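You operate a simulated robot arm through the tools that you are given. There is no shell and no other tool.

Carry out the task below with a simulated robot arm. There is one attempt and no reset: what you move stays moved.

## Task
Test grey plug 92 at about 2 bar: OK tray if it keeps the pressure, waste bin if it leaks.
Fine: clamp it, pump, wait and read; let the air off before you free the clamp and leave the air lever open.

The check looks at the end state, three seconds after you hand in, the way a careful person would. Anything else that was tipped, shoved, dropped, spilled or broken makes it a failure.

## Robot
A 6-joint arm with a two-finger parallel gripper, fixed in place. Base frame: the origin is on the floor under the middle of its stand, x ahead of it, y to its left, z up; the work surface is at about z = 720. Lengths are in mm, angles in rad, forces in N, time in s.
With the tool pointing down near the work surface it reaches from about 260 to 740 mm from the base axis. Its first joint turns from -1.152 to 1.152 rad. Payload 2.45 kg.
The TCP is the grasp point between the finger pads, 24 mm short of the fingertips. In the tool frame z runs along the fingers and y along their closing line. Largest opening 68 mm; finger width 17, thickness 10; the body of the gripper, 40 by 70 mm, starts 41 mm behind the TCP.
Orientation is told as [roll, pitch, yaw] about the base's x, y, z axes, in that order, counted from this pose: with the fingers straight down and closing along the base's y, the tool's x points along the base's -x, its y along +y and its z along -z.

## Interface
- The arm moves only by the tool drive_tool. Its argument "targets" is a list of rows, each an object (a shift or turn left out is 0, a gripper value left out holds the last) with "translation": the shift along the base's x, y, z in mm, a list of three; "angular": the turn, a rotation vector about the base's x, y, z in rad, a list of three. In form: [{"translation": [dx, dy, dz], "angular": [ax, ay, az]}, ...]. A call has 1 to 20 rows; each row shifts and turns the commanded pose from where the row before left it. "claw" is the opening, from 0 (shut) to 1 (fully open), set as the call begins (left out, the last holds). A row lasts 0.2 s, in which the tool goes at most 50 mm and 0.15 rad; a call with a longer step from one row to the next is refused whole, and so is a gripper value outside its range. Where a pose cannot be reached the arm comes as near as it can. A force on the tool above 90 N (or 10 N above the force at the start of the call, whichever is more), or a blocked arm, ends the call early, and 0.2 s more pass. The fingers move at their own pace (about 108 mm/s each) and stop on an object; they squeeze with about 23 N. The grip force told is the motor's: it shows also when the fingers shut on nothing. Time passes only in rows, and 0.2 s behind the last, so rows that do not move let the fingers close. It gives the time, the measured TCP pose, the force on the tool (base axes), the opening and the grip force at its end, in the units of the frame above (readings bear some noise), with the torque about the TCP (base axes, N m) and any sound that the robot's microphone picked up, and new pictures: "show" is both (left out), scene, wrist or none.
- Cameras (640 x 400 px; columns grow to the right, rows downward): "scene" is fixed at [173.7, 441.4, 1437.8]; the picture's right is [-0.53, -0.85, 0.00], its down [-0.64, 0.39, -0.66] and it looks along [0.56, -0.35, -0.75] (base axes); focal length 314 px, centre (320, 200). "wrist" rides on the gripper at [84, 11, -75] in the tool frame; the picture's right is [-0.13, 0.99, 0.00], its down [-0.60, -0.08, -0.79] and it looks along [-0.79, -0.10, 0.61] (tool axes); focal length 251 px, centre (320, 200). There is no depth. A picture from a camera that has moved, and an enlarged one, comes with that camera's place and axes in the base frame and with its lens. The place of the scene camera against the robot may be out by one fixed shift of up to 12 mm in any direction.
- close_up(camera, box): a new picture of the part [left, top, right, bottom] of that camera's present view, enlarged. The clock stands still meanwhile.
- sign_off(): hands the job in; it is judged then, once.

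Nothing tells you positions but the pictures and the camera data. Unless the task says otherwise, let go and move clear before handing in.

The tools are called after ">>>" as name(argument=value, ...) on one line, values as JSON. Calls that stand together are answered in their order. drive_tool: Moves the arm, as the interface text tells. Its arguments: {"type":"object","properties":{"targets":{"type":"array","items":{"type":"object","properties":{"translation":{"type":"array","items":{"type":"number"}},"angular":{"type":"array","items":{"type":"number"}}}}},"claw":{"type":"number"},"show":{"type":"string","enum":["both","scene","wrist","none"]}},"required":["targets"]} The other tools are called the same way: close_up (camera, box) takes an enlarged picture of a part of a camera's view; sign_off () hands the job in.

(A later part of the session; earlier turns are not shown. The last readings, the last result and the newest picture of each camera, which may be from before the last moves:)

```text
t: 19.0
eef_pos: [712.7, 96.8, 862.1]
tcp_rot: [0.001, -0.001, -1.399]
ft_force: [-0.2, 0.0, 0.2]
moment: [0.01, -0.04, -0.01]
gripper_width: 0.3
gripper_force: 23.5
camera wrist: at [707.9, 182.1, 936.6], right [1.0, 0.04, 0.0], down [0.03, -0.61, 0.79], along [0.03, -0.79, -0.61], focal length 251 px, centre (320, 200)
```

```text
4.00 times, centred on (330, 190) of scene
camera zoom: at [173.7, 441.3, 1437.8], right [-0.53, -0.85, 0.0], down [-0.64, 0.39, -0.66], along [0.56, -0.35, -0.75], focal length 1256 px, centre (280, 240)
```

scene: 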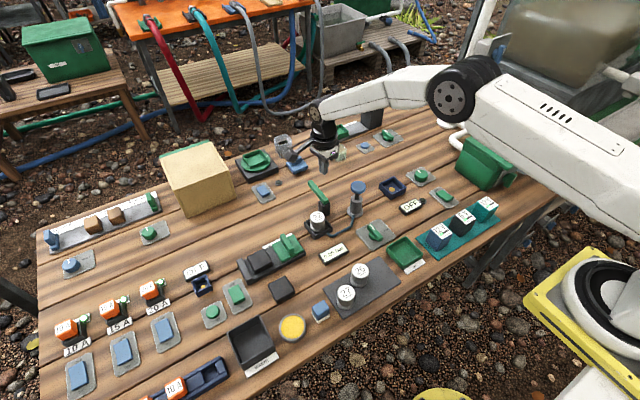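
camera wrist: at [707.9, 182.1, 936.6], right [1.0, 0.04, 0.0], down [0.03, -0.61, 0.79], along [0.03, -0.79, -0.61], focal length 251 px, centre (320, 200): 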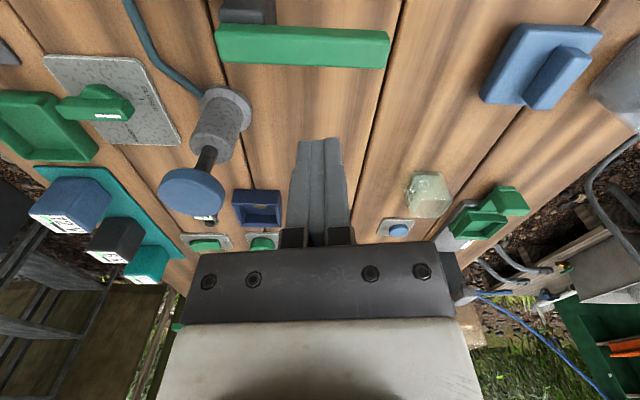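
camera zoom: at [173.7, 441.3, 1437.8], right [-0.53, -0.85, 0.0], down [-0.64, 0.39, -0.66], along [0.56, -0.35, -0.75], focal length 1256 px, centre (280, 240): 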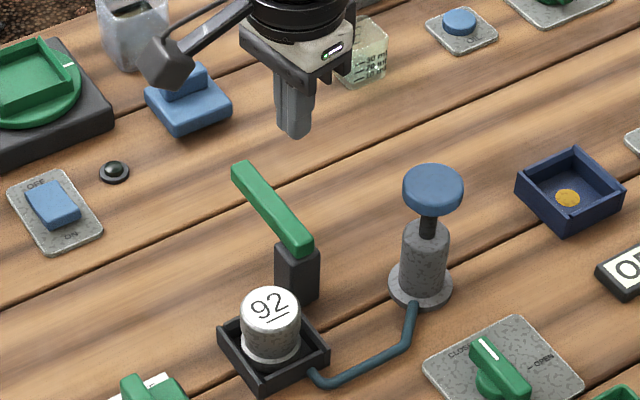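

The arm spans x 650–748 with its -y edge at y≈114. I'll descend beside it with the fingertips at about z 776.

>>> drive_tool(targets=[{"translation": [0, -4, -31]}, {"translation": [0, 0, -30]}, {"translation": [0, 0, 0]}], show="both")

>>> close_up(camera="scene", box=[280, 150, 370, 240])

```text
t: 19.8
eef_pos: [712.3, 92.1, 802.0]
tcp_rot: [0.0, 0.0, -1.4]
ft_force: [0.0, 0.2, 0.2]
moment: [0.03, 0.0, -0.01]
gripper_width: 0.1
gripper_force: 22.8
camera wrist: at [707.8, 177.9, 875.7], right [1.0, 0.04, 0.0], down [0.03, -0.61, 0.79], along [0.03, -0.79, -0.61], focal length 251 px, centre (320, 200)
```

scene: 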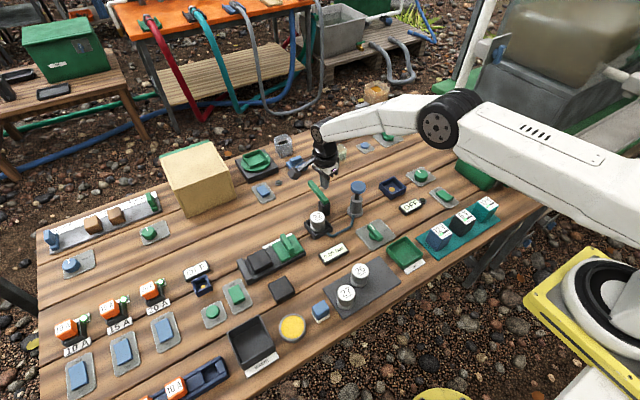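
wrist: 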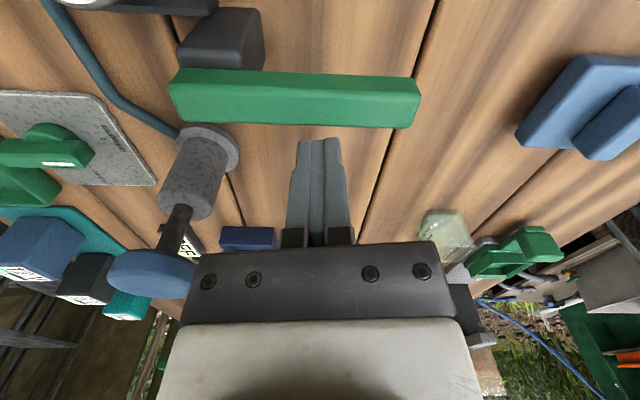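

```text
4.44 times, centred on (325, 195) of scene
camera zoom: at [173.7, 441.4, 1437.8], right [-0.53, -0.85, 0.0], down [-0.64, 0.39, -0.66], along [0.56, -0.35, -0.75], focal length 1396 px, centre (298, 222)
```

zoom: 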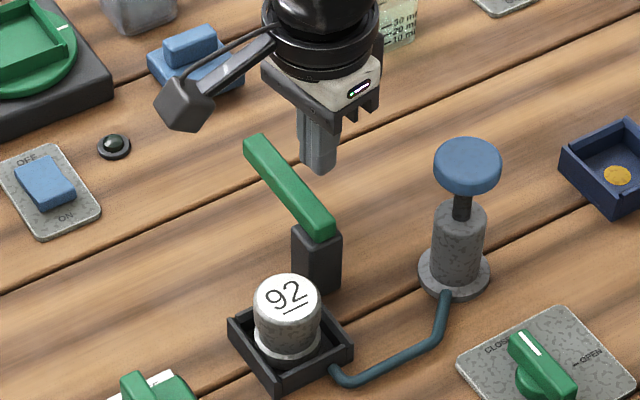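

The fingertips are level with the arm and clear of it. I'll push it gently towards +y first and see how it moves.

>>> drive_tool(targets=[{"translation": [0, 6, 0]}, {"translation": [0, 5, 0]}, {"translation": [1.5, 6, 0]}, {"translation": [1.4, 6.2, 0]}, {"translation": [0, 6, 0]}, {"translation": [-0.4, 6.6, 0]}, {"translation": [0, 0, 0]}], show="both")

>>> close_up(camera="scene", box=[280, 150, 370, 240])

```text
t: 21.4
eef_pos: [714.7, 128.4, 801.5]
tcp_rot: [0.0, 0.002, -1.401]
ft_force: [0.1, 1.2, -0.1]
moment: [-0.02, 0.03, 0.02]
gripper_width: 0.0
gripper_force: 22.9
camera wrist: at [710.3, 213.9, 875.9], right [1.0, 0.04, 0.0], down [0.02, -0.61, 0.79], along [0.03, -0.79, -0.61], focal length 251 px, centre (320, 200)
```

scene: 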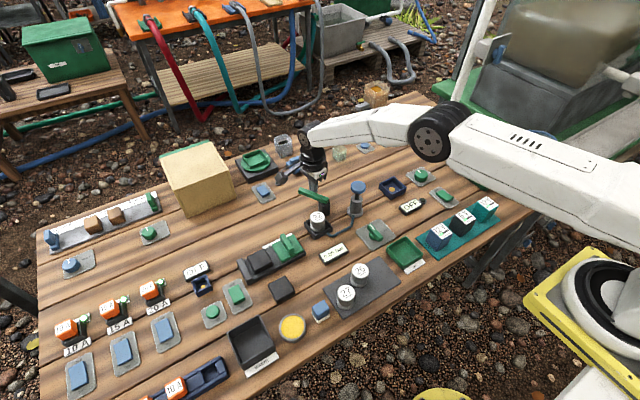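
wrist: 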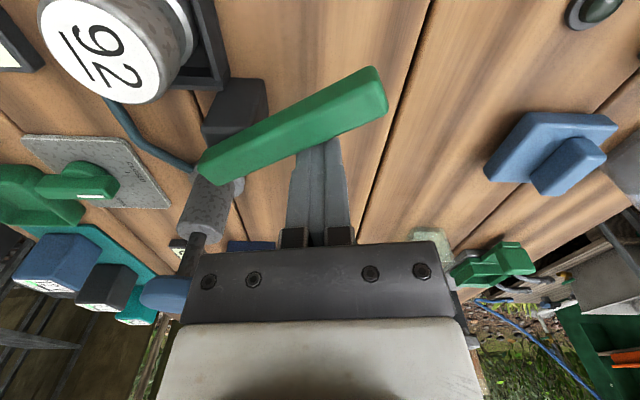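

```text
4.44 times, centred on (325, 195) of scene
camera zoom: at [173.7, 441.4, 1437.8], right [-0.53, -0.85, 0.0], down [-0.64, 0.39, -0.66], along [0.56, -0.35, -0.75], focal length 1396 px, centre (298, 222)
```

zoom: 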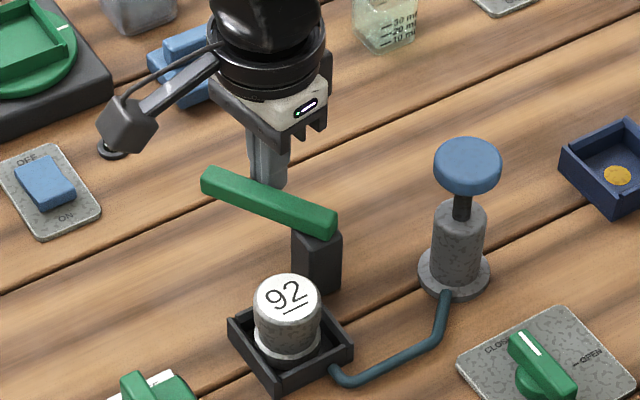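

The arm swings freely about its post. I'll continue along the arc to about 105°.

>>> drive_tool(targets=[{"translation": [-1.7, 6, 0]}, {"translation": [-2, 6, 0]}, {"translation": [-3.1, 5.5, 0]}, {"translation": [-3.5, 5.2, 0]}, {"translation": [-4.4, 4.5, 0]}, {"translation": [-4.8, 4.1, 0]}, {"translation": [-5.4, 3.2, 0]}, {"translation": [-5.6, 2.7, 0]}, {"translation": [-6, 1.7, 0]}, {"translation": [-6.2, 1.2, 0]}, {"translation": [0, 0, 0]}], show="both")

>>> close_up(camera="scene", box=[280, 150, 370, 240])

```text
t: 23.8
eef_pos: [671.5, 168.3, 800.4]
tcp_rot: [-0.001, -0.001, -1.397]
ft_force: [0.0, 0.6, 0.3]
moment: [0.01, 0.01, 0.01]
gripper_width: 0.1
gripper_force: 23.0
camera wrist: at [667.2, 254.4, 876.0], right [1.0, 0.04, 0.0], down [0.02, -0.61, 0.79], along [0.03, -0.79, -0.61], focal length 251 px, centre (320, 200)
```

scene: 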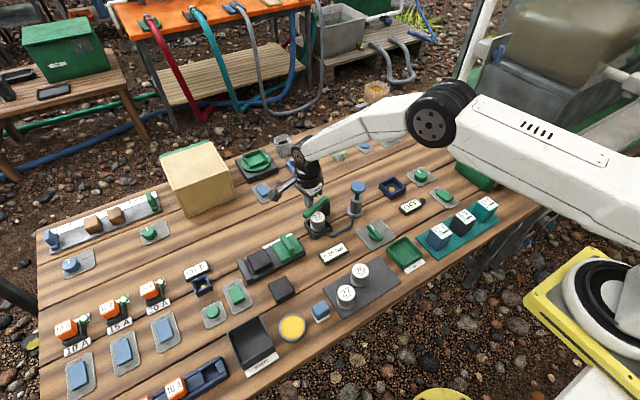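
wrist: 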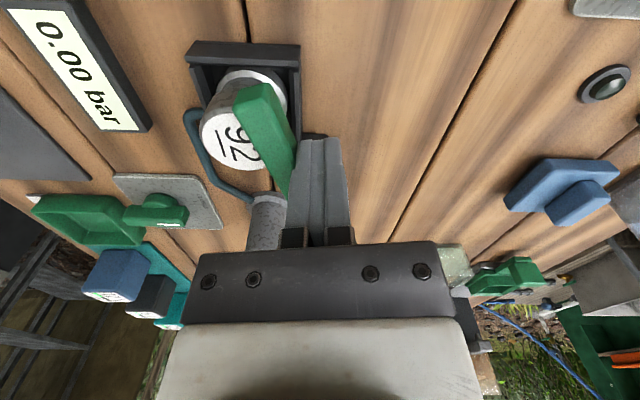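

```text
4.44 times, centred on (325, 195) of scene
camera zoom: at [173.7, 441.4, 1437.8], right [-0.53, -0.85, 0.0], down [-0.64, 0.39, -0.66], along [0.56, -0.35, -0.75], focal length 1396 px, centre (298, 222)
```

zoom: 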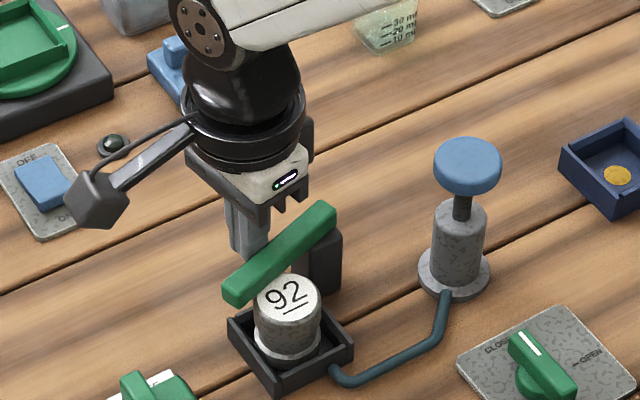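

The arm is starting to pass over the plug with no force. I'll continue in small steps to about 120°.

>>> drive_tool(targets=[{"translation": [-4, 0, 0]}, {"translation": [-4, -0.1, 0]}, {"translation": [-4.6, -0.3, 0]}, {"translation": [0, 0, 0]}], show="both")

>>> close_up(camera="scene", box=[280, 150, 370, 240])

>>> close_up(camera="wrist", box=[160, 0, 400, 200])

```text
t: 24.8
eef_pos: [658.9, 168.7, 801.9]
tcp_rot: [-0.002, -0.002, -1.398]
ft_force: [0.3, -0.2, 0.3]
moment: [0.02, -0.03, 0.01]
gripper_width: 0.0
gripper_force: 23.3
camera wrist: at [654.6, 253.8, 876.2], right [1.0, 0.04, 0.0], down [0.02, -0.61, 0.79], along [0.03, -0.79, -0.61], focal length 251 px, centre (320, 200)
```

scene: 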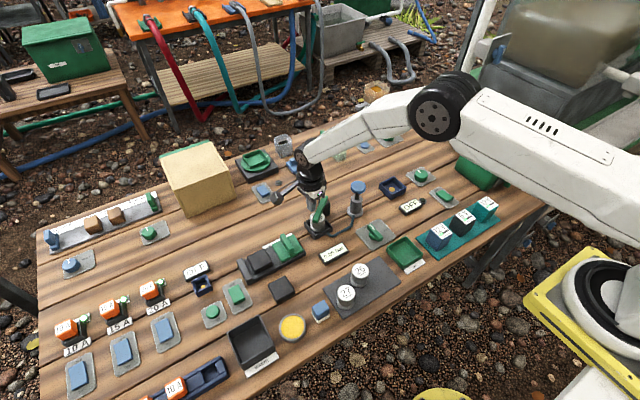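
wrist: 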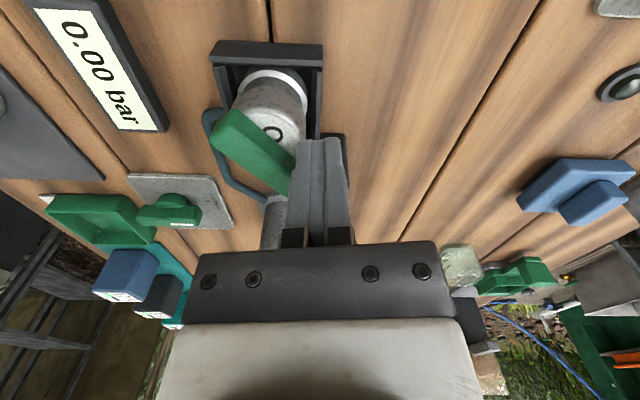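

```text
4.44 times, centred on (325, 195) of scene
camera zoom: at [173.7, 441.4, 1437.8], right [-0.53, -0.85, 0.0], down [-0.64, 0.39, -0.66], along [0.56, -0.35, -0.75], focal length 1396 px, centre (298, 222)
```

zoom: 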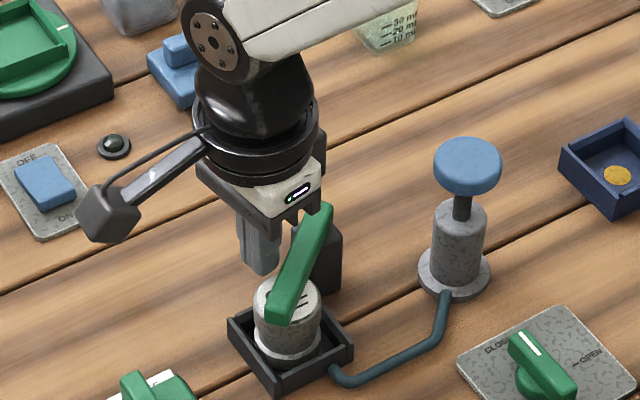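

```text
2.00 times, centred on (280, 100) of wrist
camera zoom: at [654.6, 253.8, 876.2], right [1.0, 0.04, 0.0], down [0.02, -0.61, 0.79], along [0.03, -0.79, -0.61], focal length 503 px, centre (400, 400)
```

zoom: 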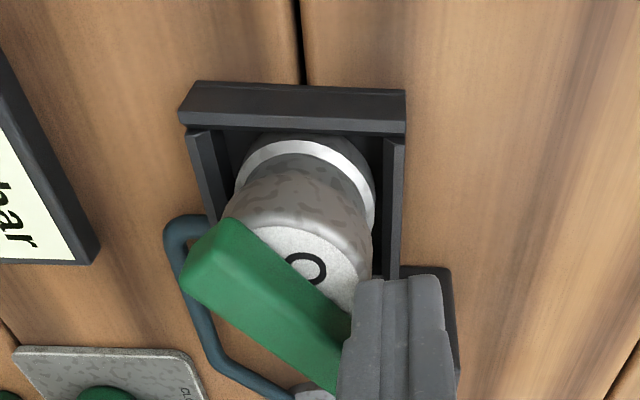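

The arm appears to be near 130°, over the plug centre, with no stop felt yet. I'll nudge it on in small steps to feel for an end stop.

>>> drive_tool(targets=[{"translation": [-1.5, -0.3, 0]}, {"translation": [-1.5, -0.4, 0]}, {"translation": [0, 0, 0]}], show="none")

>>> drive_tool(targets=[{"translation": [-1.5, -0.4, 0]}, {"translation": [-1.5, -0.5, 0]}, {"translation": [0, 0, 0]}], show="both")

>>> close_up(camera="scene", box=[280, 150, 370, 240])

>>> close_up(camera="wrist", box=[160, 0, 400, 200])

```text
t: 25.6
eef_pos: [656.0, 168.4, 800.4]
tcp_rot: [-0.002, -0.002, -1.401]
ft_force: [0.3, -0.4, 0.2]
moment: [0.01, 0.02, 0.02]
gripper_width: 0.0
gripper_force: 22.9
```

```text
t: 26.4
eef_pos: [653.5, 168.5, 801.5]
tcp_rot: [0.004, 0.0, -1.4]
ft_force: [9.1, 3.4, -5.4]
moment: [0.1, -0.14, 0.06]
gripper_width: 0.0
gripper_force: 23.6
camera wrist: at [649.4, 252.5, 876.4], right [1.0, 0.04, 0.0], down [0.02, -0.61, 0.79], along [0.03, -0.79, -0.61], focal length 251 px, centre (320, 200)
```

scene: 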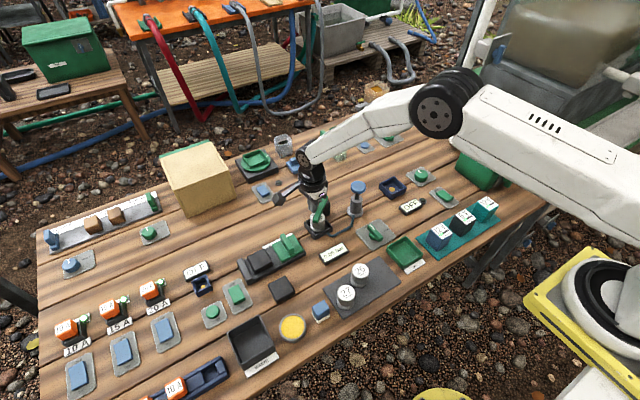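
wrist: 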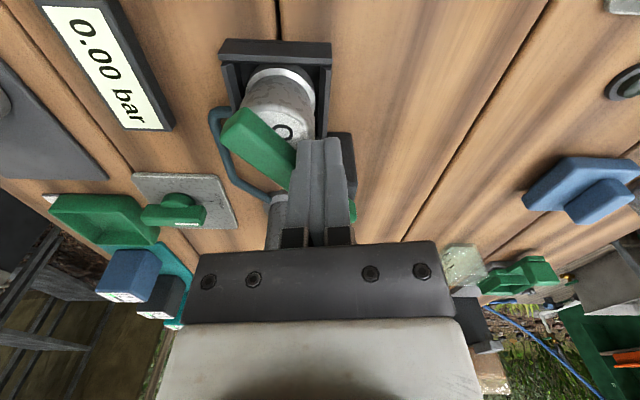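

```text
4.44 times, centred on (325, 195) of scene
camera zoom: at [174.0, 441.5, 1437.7], right [-0.53, -0.85, 0.0], down [-0.64, 0.39, -0.66], along [0.56, -0.35, -0.75], focal length 1396 px, centre (298, 222)
```

zoom: 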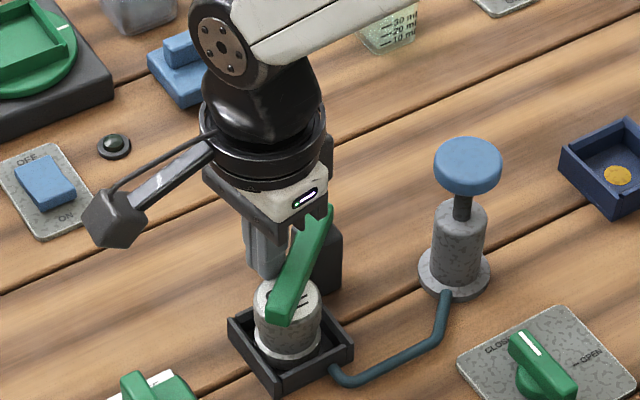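

```text
2.00 times, centred on (280, 100) of wrist
camera zoom: at [649.4, 252.5, 876.4], right [1.0, 0.04, 0.0], down [0.02, -0.61, 0.79], along [0.03, -0.79, -0.61], focal length 503 px, centre (400, 400)
```

zoom: 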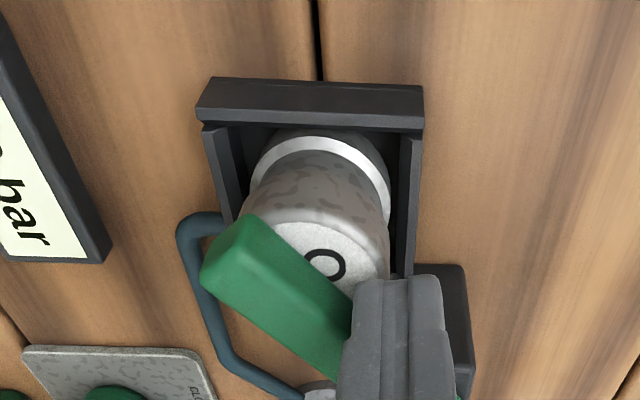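

The arm didn't move further and about 10 N built up, so it is at its end stop over the plug. I'll nudge 1 mm more to confirm, then back off and lift clear.

>>> drive_tool(targets=[{"translation": [-1, -0.4, 0]}, {"translation": [0, 0, 0]}], show="none")

>>> drive_tool(targets=[{"translation": [4, 1.5, 0]}, {"translation": [5, 3, 0]}, {"translation": [5, 5, 10]}, {"translation": [0, 5, 30]}, {"translation": [0, 0, 40]}, {"translation": [0, 0, 0]}], show="both")

>>> close_up(camera="scene", box=[280, 150, 370, 240])

>>> close_up(camera="wrist", box=[160, 0, 480, 220])

```text
t: 27.0
eef_pos: [653.0, 168.2, 801.0]
tcp_rot: [0.004, 0.0, -1.399]
ft_force: [14.9, 6.5, -2.8]
moment: [0.07, -0.19, 0.09]
gripper_width: 0.0
gripper_force: 23.3
```

```text
t: 28.4
eef_pos: [667.0, 181.1, 881.0]
tcp_rot: [0.001, 0.0, -1.4]
ft_force: [-0.3, -0.3, 0.0]
moment: [-0.01, 0.04, 0.01]
gripper_width: 0.1
gripper_force: 23.1
camera wrist: at [662.0, 266.4, 955.6], right [1.0, 0.04, 0.0], down [0.03, -0.61, 0.79], along [0.03, -0.79, -0.61], focal length 251 px, centre (320, 200)
```

scene: 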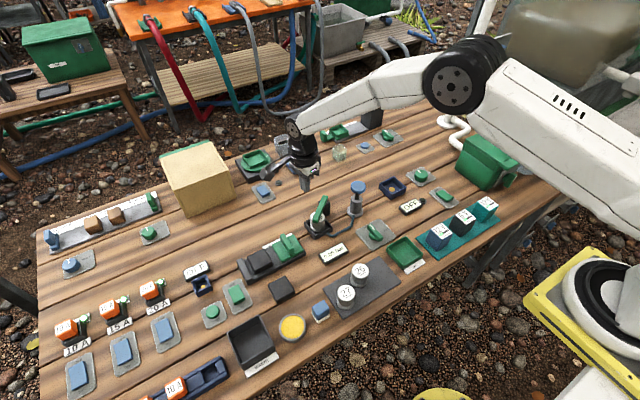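
wrist: 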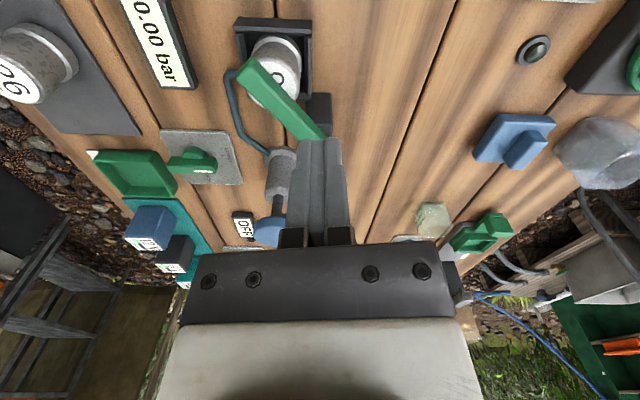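

```text
4.44 times, centred on (325, 195) of scene
camera zoom: at [173.7, 441.4, 1437.8], right [-0.53, -0.85, 0.0], down [-0.64, 0.39, -0.66], along [0.56, -0.35, -0.75], focal length 1396 px, centre (298, 222)
```

zoom: 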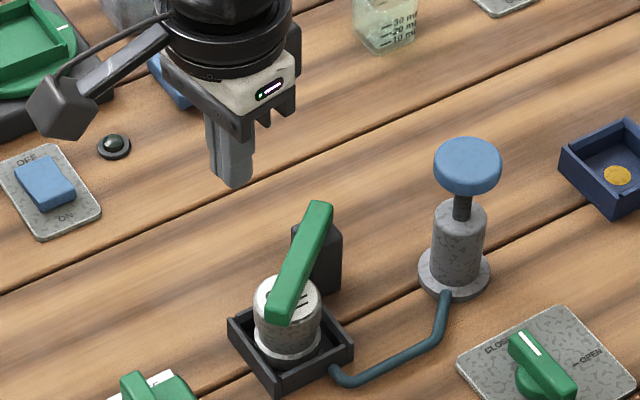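

```text
1.82 times, centred on (320, 110) of wrist
camera zoom: at [662.0, 266.4, 955.6], right [1.0, 0.04, 0.0], down [0.03, -0.61, 0.79], along [0.03, -0.79, -0.61], focal length 457 px, centre (320, 364)
```

zoom: 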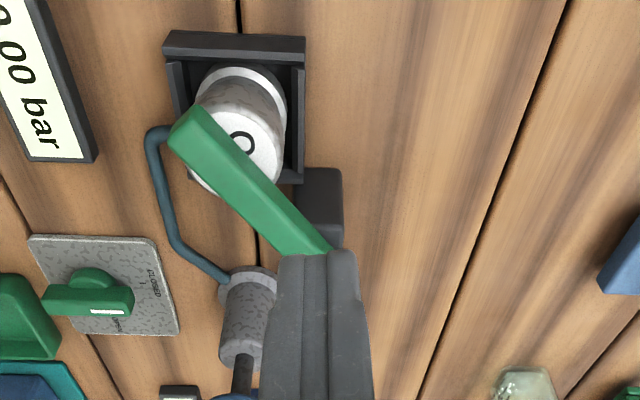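

The clamp stayed over the plug at its stop. Now I'll go above the pump at ~(623,42), turning the wrist back to zero yaw on the way with the fingers still closed.

>>> drive_tool(targets=[{"translation": [-4.3, -14, 0], "angular": [0, 0, 0.14]}, {"translation": [-4.3, -14, 0], "angular": [0, 0, 0.14]}, {"translation": [-4.3, -14, 0], "angular": [0, 0, 0.14]}, {"translation": [-4.3, -14, 0], "angular": [0, 0, 0.14]}, {"translation": [-4.3, -14, 0], "angular": [0, 0, 0.14]}, {"translation": [-4.3, -14, 0], "angular": [0, 0, 0.14]}, {"translation": [-4.3, -14, 0], "angular": [0, 0, 0.14]}, {"translation": [-4.3, -14, 0], "angular": [0, 0, 0.14]}, {"translation": [-4.3, -14, 0], "angular": [0, 0, 0.14]}, {"translation": [-4.3, -14, 0], "angular": [0, 0, 0.14]}, {"translation": [0, 0, 0]}], show="both")

>>> close_up(camera="wrist", box=[200, 0, 440, 200])

>>> close_up(camera="scene", box=[290, 150, 410, 270])

```text
t: 30.8
eef_pos: [622.6, 40.9, 881.9]
tcp_rot: [-0.001, 0.0, 0.002]
ft_force: [0.9, 0.6, 0.1]
moment: [0.02, 0.0, 0.03]
gripper_width: 0.0
gripper_force: 23.8
camera wrist: at [537.8, 52.1, 955.9], right [0.13, 0.99, 0.0], down [0.6, -0.08, 0.79], along [0.79, -0.1, -0.61], focal length 251 px, centre (320, 200)
```

scene: 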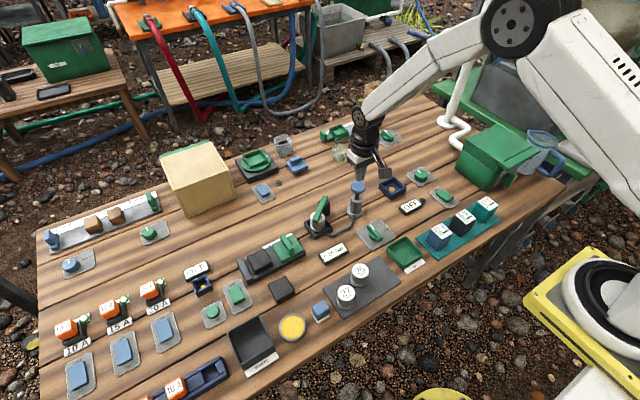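
wrist: 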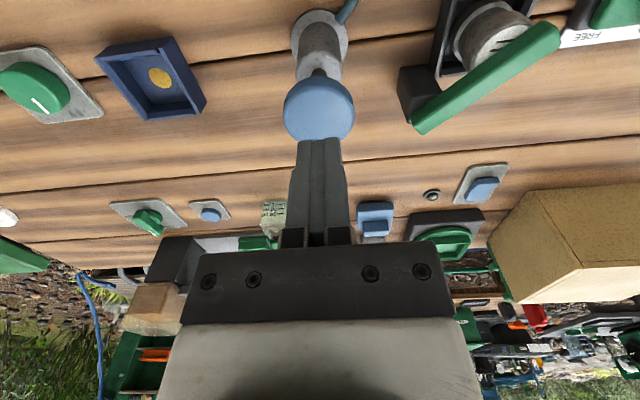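

```text
2.00 times, centred on (320, 100) of wrist
camera zoom: at [537.8, 52.1, 955.9], right [0.13, 0.99, 0.0], down [0.6, -0.08, 0.79], along [0.79, -0.1, -0.61], focal length 503 px, centre (320, 400)
```

zoom: 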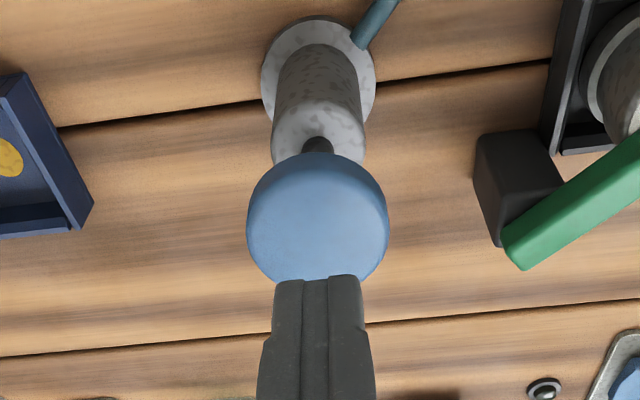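

```text
3.33 times, centred on (350, 210) of scene
camera zoom: at [173.7, 441.4, 1437.8], right [-0.53, -0.85, 0.0], down [-0.64, 0.39, -0.66], along [0.56, -0.35, -0.75], focal length 1047 px, centre (220, 167)
```

zoom: 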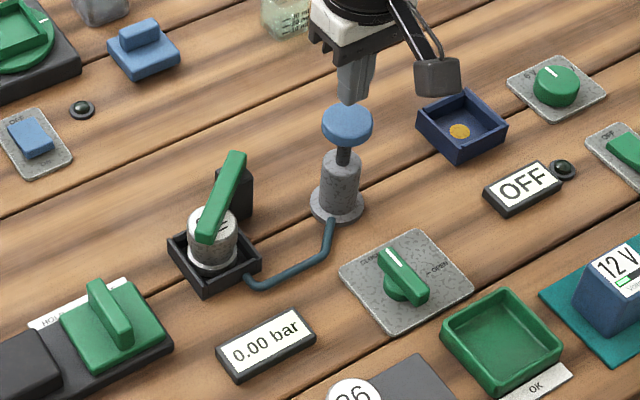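

The tool is centred over the blue pump cap (about 1–2 mm off) and the gauge reads 0.00 bar. I'll make a first careful press.

>>> drive_tool(targets=[{"translation": [1, 0, -15]}, {"translation": [0, 0, -13]}, {"translation": [0, 0, -5]}, {"translation": [0, 0, -4]}, {"translation": [0, 0, -4]}, {"translation": [0, 0, 0]}], show="scene")

>>> close_up(camera="scene", box=[290, 150, 410, 270])

```text
t: 32.2
eef_pos: [624.8, 41.4, 839.8]
tcp_rot: [-0.001, -0.002, 0.0]
ft_force: [-1.7, 0.1, 2.5]
moment: [-0.02, 0.03, 0.02]
gripper_width: 0.2
gripper_force: 23.0
heard: click
```

scene: 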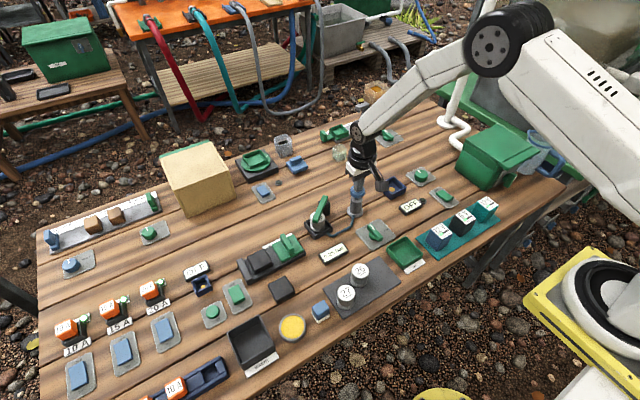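

```text
3.33 times, centred on (350, 210) of scene
camera zoom: at [173.6, 441.4, 1437.8], right [-0.53, -0.85, 0.0], down [-0.64, 0.39, -0.66], along [0.56, -0.35, -0.75], focal length 1047 px, centre (220, 167)
```

zoom: 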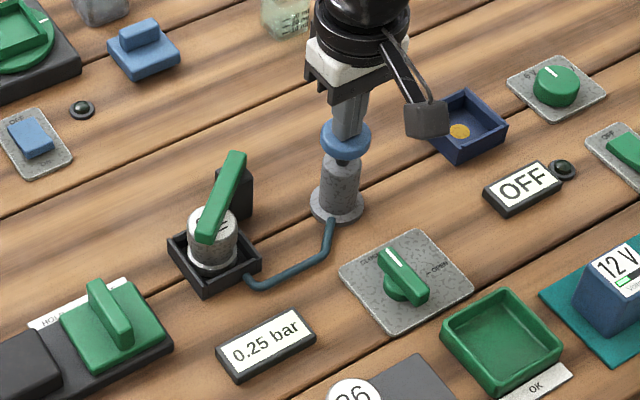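

One press gave a click and 0.25 bar with little force. I'll make two more strokes (up, down) and read again.

>>> drive_tool(targets=[{"translation": [0, 0, 9]}, {"translation": [0, 0, 9]}, {"translation": [0, 0, 0]}, {"translation": [0, 0, -9]}, {"translation": [0, 0, -9]}, {"translation": [0, 0, 0]}, {"translation": [0, 0, 9]}, {"translation": [0, 0, 9]}, {"translation": [0, 0, 0]}, {"translation": [0, 0, -9]}, {"translation": [0, 0, -9]}, {"translation": [0, 0, 0]}], show="scene")

>>> close_up(camera="scene", box=[290, 190, 390, 270])

```text
t: 34.8
eef_pos: [624.0, 41.6, 840.1]
tcp_rot: [0.0, 0.0, 0.0]
ft_force: [-0.1, -1.9, 1.8]
moment: [-0.02, 0.03, -0.01]
gripper_width: 0.1
gripper_force: 22.6
heard: click, click
```

scene: 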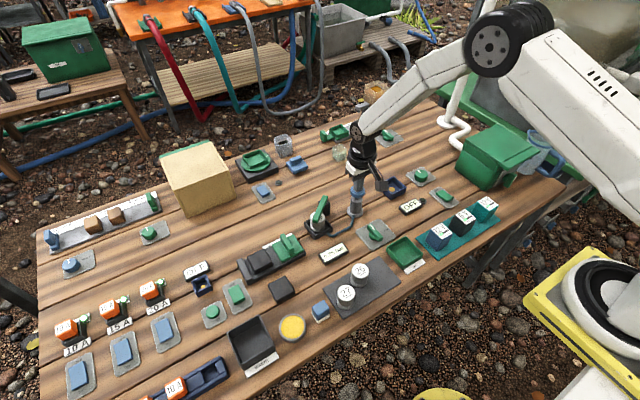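

```text
5.00 times, centred on (340, 230) of scene
camera zoom: at [173.6, 441.3, 1437.8], right [-0.53, -0.85, 0.0], down [-0.64, 0.39, -0.66], along [0.56, -0.35, -0.75], focal length 1570 px, centre (220, 50)
```

zoom: 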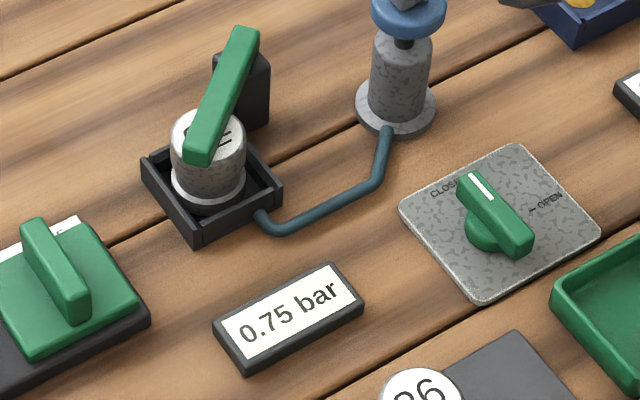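

The gauge reads 0.75 bar after three strokes, so each adds 0.25 bar. I'll do three more.

>>> drive_tool(targets=[{"translation": [0, 0, 9]}, {"translation": [0, 0, 9]}, {"translation": [0, 0, 0]}, {"translation": [0, 0, -9]}, {"translation": [0, 0, -9]}, {"translation": [0, 0, 0]}, {"translation": [0, 0, 9]}, {"translation": [0, 0, 9]}, {"translation": [0, 0, 0]}, {"translation": [0, 0, -9]}, {"translation": [0, 0, -9]}, {"translation": [0, 0, 0]}, {"translation": [0, 0, 9]}, {"translation": [0, 0, 9]}, {"translation": [0, 0, 0]}, {"translation": [0, 0, -9]}, {"translation": [0, 0, -9]}, {"translation": [0, 0, 0]}], show="none")

>>> close_up(camera="scene", box=[290, 190, 390, 270])

```text
t: 38.6
eef_pos: [624.9, 41.0, 840.1]
tcp_rot: [-0.001, 0.0, -0.001]
ft_force: [-0.4, -1.7, 3.6]
moment: [0.0, 0.02, -0.01]
gripper_width: 0.0
gripper_force: 23.2
heard: click, click, click
```

```text
5.00 times, centred on (340, 230) of scene
camera zoom: at [173.6, 441.3, 1437.8], right [-0.53, -0.85, 0.0], down [-0.64, 0.39, -0.66], along [0.56, -0.35, -0.75], focal length 1570 px, centre (220, 50)
```

zoom: 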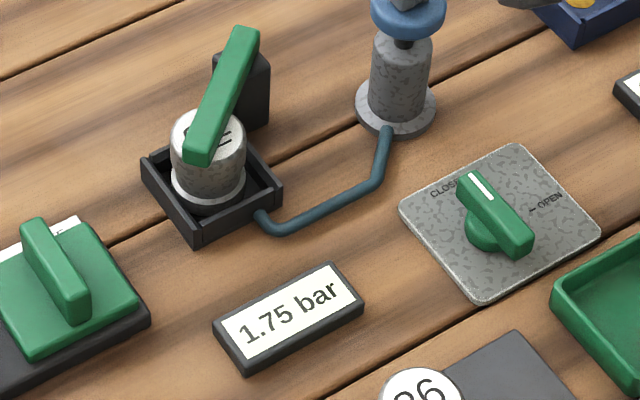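

The gauge reads 1.75 bar. One more single stroke should bring it to 2 bar.

>>> drive_tool(targets=[{"translation": [0, 0, 9]}, {"translation": [0, 0, 9]}, {"translation": [0, 0, 0]}, {"translation": [0, 0, -9]}, {"translation": [0, 0, -9]}, {"translation": [0, 0, 0]}], show="none")

>>> close_up(camera="scene", box=[290, 190, 390, 270])

```text
t: 40.0
eef_pos: [624.3, 40.5, 839.0]
tcp_rot: [0.0, -0.001, 0.0]
ft_force: [-1.9, 0.2, 2.9]
moment: [-0.02, 0.06, 0.0]
gripper_width: 0.1
gripper_force: 23.1
heard: click
```

```text
5.00 times, centred on (340, 230) of scene
camera zoom: at [173.6, 441.3, 1437.8], right [-0.53, -0.85, 0.0], down [-0.64, 0.39, -0.66], along [0.56, -0.35, -0.75], focal length 1570 px, centre (220, 50)
```

zoom: 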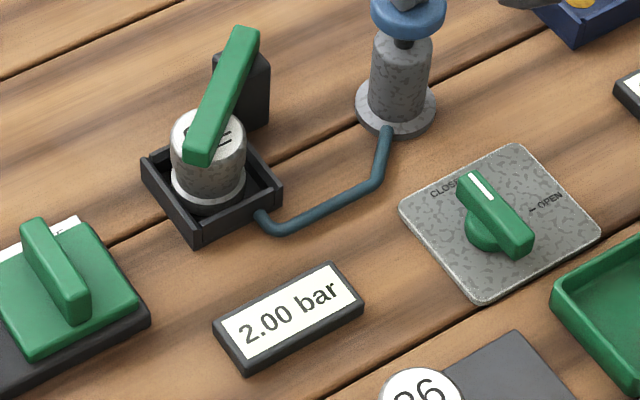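

The gauge reads 2.00 bar. I'll lift off the pump and wait while watching it.

>>> drive_tool(targets=[{"translation": [0, 0, 15]}, {"translation": [0, 0, 26]}, {"translation": [0, 0, 0]}, {"translation": [0, 0, 0]}, {"translation": [0, 0, 0]}, {"translation": [0, 0, 0]}, {"translation": [0, 0, 0]}, {"translation": [0, 0, 0]}, {"translation": [0, 0, 0]}, {"translation": [0, 0, 0]}], show="none")

>>> close_up(camera="scene", box=[290, 190, 390, 270])

>>> drive_tool(targets=[{"translation": [0, 0, 0]}, {"translation": [0, 0, 0]}, {"translation": [0, 0, 0]}, {"translation": [0, 0, 0]}, {"translation": [0, 0, 0]}, {"translation": [0, 0, 0]}, {"translation": [0, 0, 0]}, {"translation": [0, 0, 0]}, {"translation": [0, 0, 0]}, {"translation": [0, 0, 0]}, {"translation": [0, 0, 0]}, {"translation": [0, 0, 0]}, {"translation": [0, 0, 0]}, {"translation": [0, 0, 0]}, {"translation": [0, 0, 0]}, {"translation": [0, 0, 0]}, {"translation": [0, 0, 0]}, {"translation": [0, 0, 0]}, {"translation": [0, 0, 0]}, {"translation": [0, 0, 0]}], show="none")

>>> close_up(camera="scene", box=[290, 190, 390, 270])

```text
t: 42.2
eef_pos: [624.3, 42.6, 881.2]
tcp_rot: [0.002, 0.0, 0.001]
ft_force: [-0.4, 0.2, 0.9]
moment: [-0.01, 0.01, -0.06]
gripper_width: 0.0
gripper_force: 22.8
```

```text
5.00 times, centred on (340, 230) of scene
camera zoom: at [173.7, 441.4, 1437.8], right [-0.53, -0.85, 0.0], down [-0.64, 0.39, -0.66], along [0.56, -0.35, -0.75], focal length 1570 px, centre (220, 50)
```

zoom: 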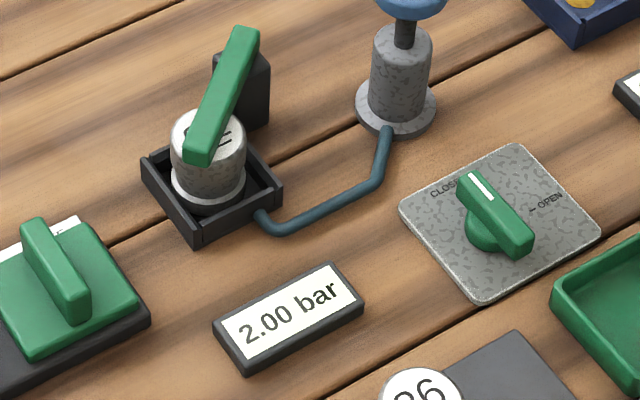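

```text
t: 46.4
eef_pos: [624.3, 43.0, 882.0]
tcp_rot: [0.0, 0.0, 0.0]
ft_force: [0.1, 0.0, -0.6]
moment: [-0.01, -0.02, 0.02]
gripper_width: 0.0
gripper_force: 22.7
```

```text
5.00 times, centred on (340, 230) of scene
camera zoom: at [173.7, 441.4, 1437.8], right [-0.53, -0.85, 0.0], down [-0.64, 0.39, -0.66], along [0.56, -0.35, -0.75], focal length 1570 px, centre (220, 50)
```

zoom: 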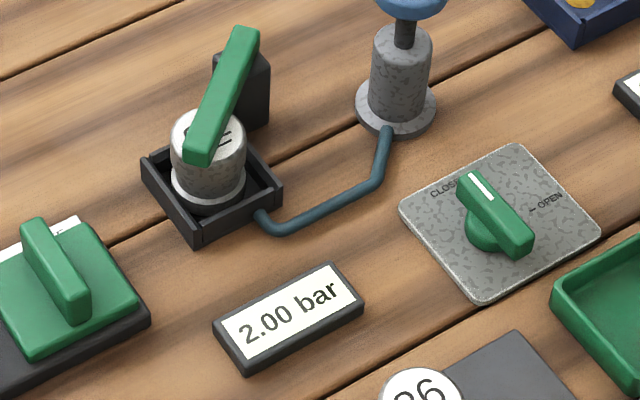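

It's still 2.00 bar after about 6 s. I'll wait considerably longer so a slow leak would show.

>>> drive_tool(targets=[{"translation": [0, 0, 0]}, {"translation": [0, 0, 0]}, {"translation": [0, 0, 0]}, {"translation": [0, 0, 0]}, {"translation": [0, 0, 0]}, {"translation": [0, 0, 0]}, {"translation": [0, 0, 0]}, {"translation": [0, 0, 0]}, {"translation": [0, 0, 0]}, {"translation": [0, 0, 0]}, {"translation": [0, 0, 0]}, {"translation": [0, 0, 0]}, {"translation": [0, 0, 0]}, {"translation": [0, 0, 0]}, {"translation": [0, 0, 0]}, {"translation": [0, 0, 0]}, {"translation": [0, 0, 0]}, {"translation": [0, 0, 0]}, {"translation": [0, 0, 0]}, {"translation": [0, 0, 0]}], show="none")

>>> drive_tool(targets=[{"translation": [0, 0, 0]}, {"translation": [0, 0, 0]}, {"translation": [0, 0, 0]}, {"translation": [0, 0, 0]}, {"translation": [0, 0, 0]}, {"translation": [0, 0, 0]}, {"translation": [0, 0, 0]}, {"translation": [0, 0, 0]}, {"translation": [0, 0, 0]}, {"translation": [0, 0, 0]}, {"translation": [0, 0, 0]}, {"translation": [0, 0, 0]}, {"translation": [0, 0, 0]}, {"translation": [0, 0, 0]}, {"translation": [0, 0, 0]}, {"translation": [0, 0, 0]}, {"translation": [0, 0, 0]}, {"translation": [0, 0, 0]}, {"translation": [0, 0, 0]}, {"translation": [0, 0, 0]}], show="none")

>>> close_up(camera="scene", box=[290, 190, 390, 270])

>>> drive_tool(targets=[{"translation": [0, 0, 0]}, {"translation": [0, 0, 0]}, {"translation": [0, 0, 0]}, {"translation": [0, 0, 0]}, {"translation": [0, 0, 0]}, {"translation": [0, 0, 0]}, {"translation": [0, 0, 0]}, {"translation": [0, 0, 0]}, {"translation": [0, 0, 0]}, {"translation": [0, 0, 0]}, {"translation": [0, 0, 0]}, {"translation": [0, 0, 0]}, {"translation": [0, 0, 0]}, {"translation": [0, 0, 0]}, {"translation": [0, 0, 0]}, {"translation": [0, 0, 0]}, {"translation": [0, 0, 0]}, {"translation": [0, 0, 0]}, {"translation": [0, 0, 0]}, {"translation": [0, 0, 0]}], show="none")

>>> drive_tool(targets=[{"translation": [0, 0, 0]}, {"translation": [0, 0, 0]}, {"translation": [0, 0, 0]}, {"translation": [0, 0, 0]}, {"translation": [0, 0, 0]}, {"translation": [0, 0, 0]}, {"translation": [0, 0, 0]}, {"translation": [0, 0, 0]}, {"translation": [0, 0, 0]}, {"translation": [0, 0, 0]}, {"translation": [0, 0, 0]}, {"translation": [0, 0, 0]}, {"translation": [0, 0, 0]}, {"translation": [0, 0, 0]}, {"translation": [0, 0, 0]}, {"translation": [0, 0, 0]}, {"translation": [0, 0, 0]}, {"translation": [0, 0, 0]}, {"translation": [0, 0, 0]}, {"translation": [0, 0, 0]}], show="both")

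>>> close_up(camera="scene", box=[290, 190, 390, 270])

```text
t: 50.6
eef_pos: [625.3, 41.6, 881.5]
tcp_rot: [-0.002, -0.001, -0.001]
ft_force: [-0.1, -0.2, -0.1]
moment: [0.03, 0.0, 0.01]
gripper_width: 0.0
gripper_force: 23.4
```

```text
t: 54.8
eef_pos: [624.0, 41.2, 880.9]
tcp_rot: [0.0, 0.001, 0.001]
ft_force: [0.0, 0.8, 0.3]
moment: [-0.04, 0.01, 0.02]
gripper_width: 0.1
gripper_force: 22.7
```

```text
5.00 times, centred on (340, 230) of scene
camera zoom: at [173.7, 441.4, 1437.8], right [-0.53, -0.85, 0.0], down [-0.64, 0.39, -0.66], along [0.56, -0.35, -0.75], focal length 1570 px, centre (220, 50)
```

zoom: 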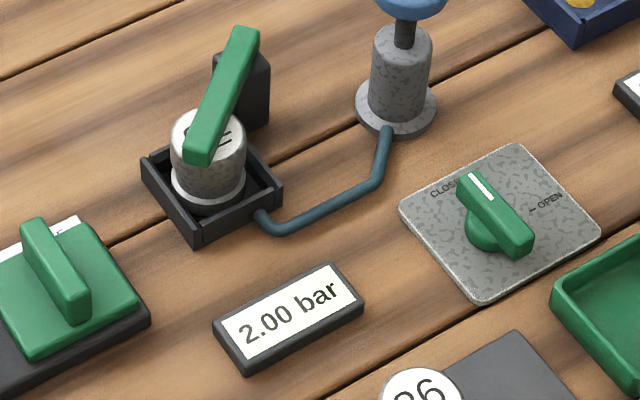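

```text
t: 59.0
eef_pos: [622.8, 40.7, 880.8]
tcp_rot: [0.0, -0.001, -0.001]
ft_force: [0.9, -0.3, -0.8]
moment: [-0.02, -0.02, -0.04]
gripper_width: 0.1
gripper_force: 23.1
```

```text
t: 63.2
eef_pos: [624.6, 41.9, 881.9]
tcp_rot: [0.001, 0.0, 0.001]
ft_force: [-0.1, 0.4, -0.3]
moment: [0.02, 0.01, 0.0]
gripper_width: 0.0
gripper_force: 23.2
camera wrist: at [539.6, 53.1, 956.2], right [0.13, 0.99, 0.0], down [0.6, -0.08, 0.79], along [0.79, -0.1, -0.61], focal length 251 px, centre (320, 200)
```

scene: 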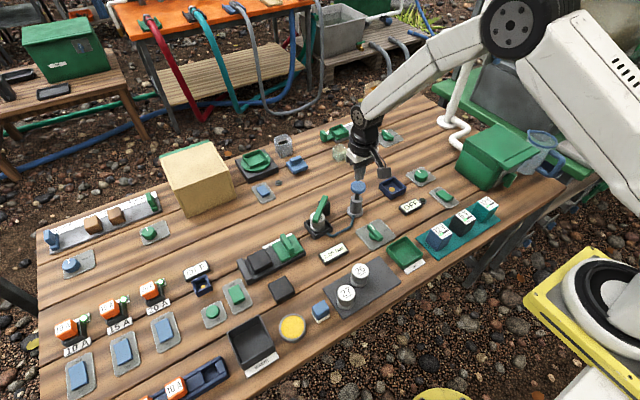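
wrist: 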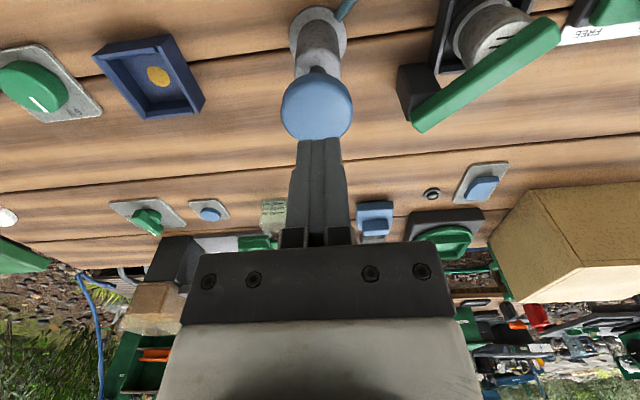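

```text
5.00 times, centred on (340, 230) of scene
camera zoom: at [173.7, 441.4, 1437.8], right [-0.53, -0.85, 0.0], down [-0.64, 0.39, -0.66], along [0.56, -0.35, -0.75], focal length 1570 px, centre (220, 50)
```

zoom: 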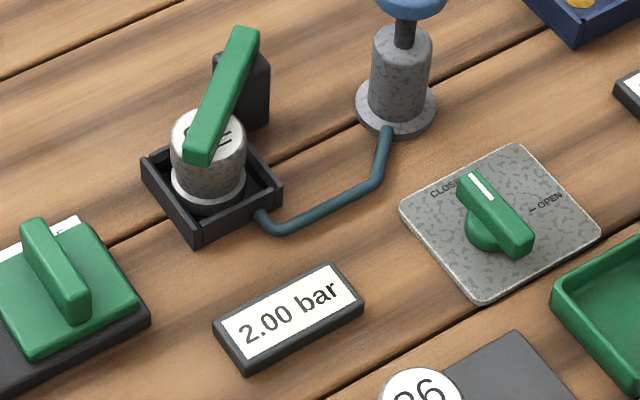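

The gauge has held 2.00 bar for more than 20 s, so plug 92 is tight and belongs in the OK tray. Next I'll vent the air, starting by moving above the air lever at ~(516,53) with the fingers half open.

>>> drive_tool(targets=[{"translation": [-27, 3, 0]}, {"translation": [-27, 3, 0]}, {"translation": [-27, 3, -15]}, {"translation": [-27.3, 2.5, -15]}, {"translation": [0, 0, 0]}], claw=0.55, show="both")

>>> close_up(camera="wrist", box=[220, 20, 420, 180])

>>> close_up(camera="scene", box=[330, 190, 430, 270])

```text
t: 64.4
eef_pos: [515.9, 52.6, 850.5]
tcp_rot: [0.002, 0.001, -0.002]
ft_force: [-0.8, 0.2, 0.0]
moment: [0.02, 0.0, 0.0]
gripper_width: 37.3
gripper_force: 0.0
camera wrist: at [431.2, 64.3, 925.7], right [0.13, 0.99, 0.0], down [0.6, -0.08, 0.79], along [0.79, -0.1, -0.61], focal length 251 px, centre (320, 200)
```

scene: 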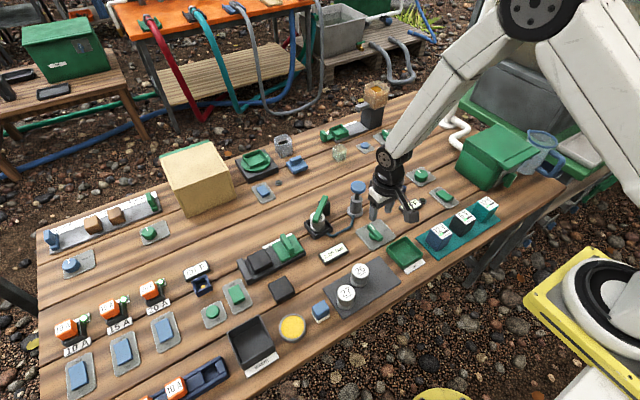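
wrist: 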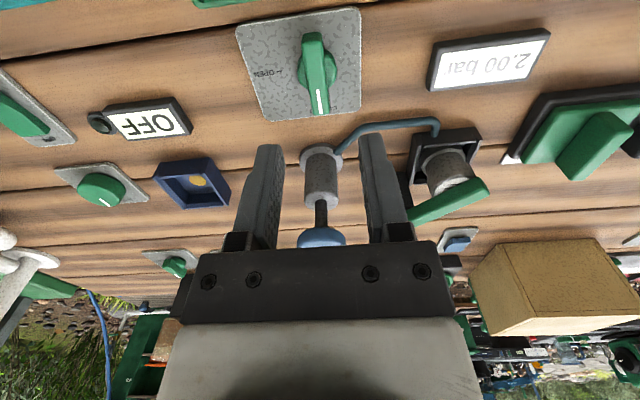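

```text
2.50 times, centred on (320, 100) of wrist
camera zoom: at [431.2, 64.3, 925.7], right [0.13, 0.99, 0.0], down [0.6, -0.08, 0.79], along [0.79, -0.1, -0.61], focal length 629 px, centre (320, 450)
```

zoom: 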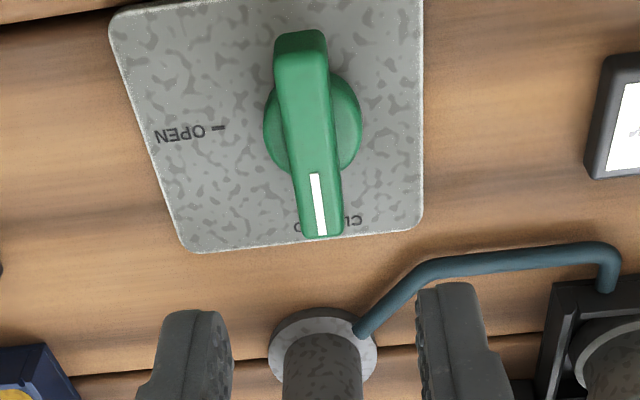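

```text
5.00 times, centred on (380, 230) of scene
camera zoom: at [173.7, 441.4, 1437.8], right [-0.53, -0.85, 0.0], down [-0.64, 0.39, -0.66], along [0.56, -0.35, -0.75], focal length 1570 px, centre (20, 50)
```

zoom: 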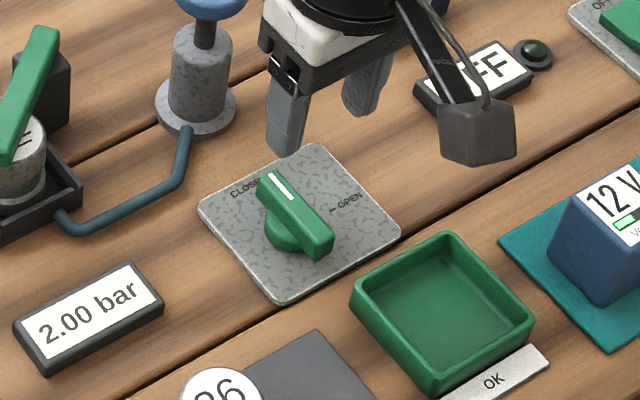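

The lever axis works out at about (522.5,51), with the handle top near z 745. I'll shift there, descend partway and re-check.

>>> drive_tool(targets=[{"translation": [6.5, -2.5, -20]}, {"translation": [0, 0, -32]}, {"translation": [0, 0, 0]}], show="both")

>>> close_up(camera="wrist", box=[220, 40, 420, 200])

>>> close_up(camera="scene", box=[330, 190, 430, 270])

```text
t: 65.2
eef_pos: [522.9, 50.7, 797.9]
tcp_rot: [-0.001, 0.001, 0.0]
ft_force: [0.6, 0.4, -0.7]
moment: [0.04, 0.02, -0.02]
gripper_width: 37.6
gripper_force: 0.0
camera wrist: at [437.3, 61.8, 873.8], right [0.13, 0.99, 0.0], down [0.6, -0.08, 0.79], along [0.79, -0.1, -0.61], focal length 251 px, centre (320, 200)
```

scene: 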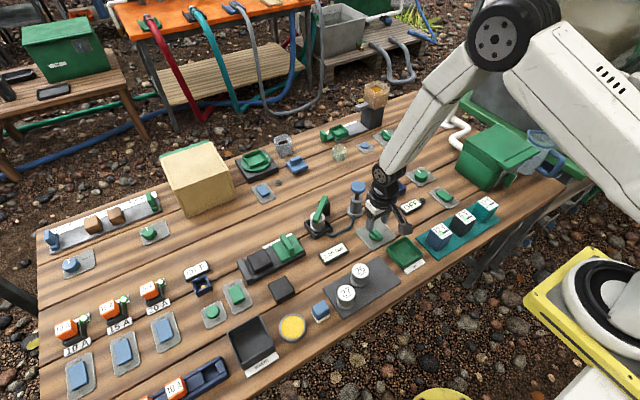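
wrist: 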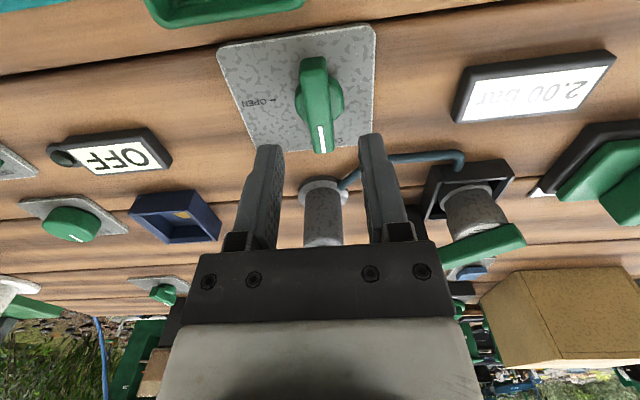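

```text
2.50 times, centred on (320, 120) of wrist
camera zoom: at [437.3, 61.8, 873.8], right [0.13, 0.99, 0.0], down [0.6, -0.08, 0.79], along [0.79, -0.1, -0.61], focal length 629 px, centre (320, 400)
```

zoom: 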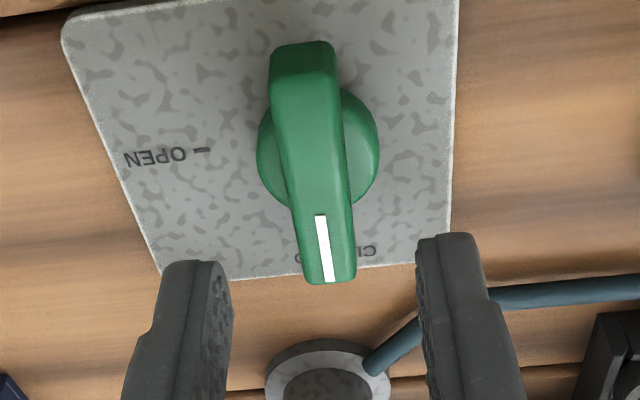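

```text
5.00 times, centred on (380, 230) of scene
camera zoom: at [173.7, 441.4, 1437.8], right [-0.53, -0.85, 0.0], down [-0.64, 0.39, -0.66], along [0.56, -0.35, -0.75], focal length 1570 px, centre (20, 50)
```

zoom: 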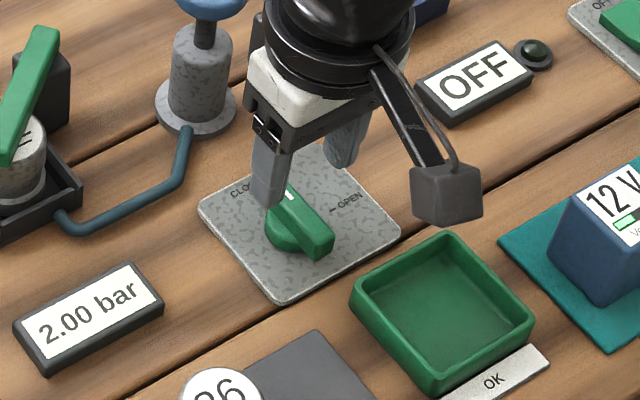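

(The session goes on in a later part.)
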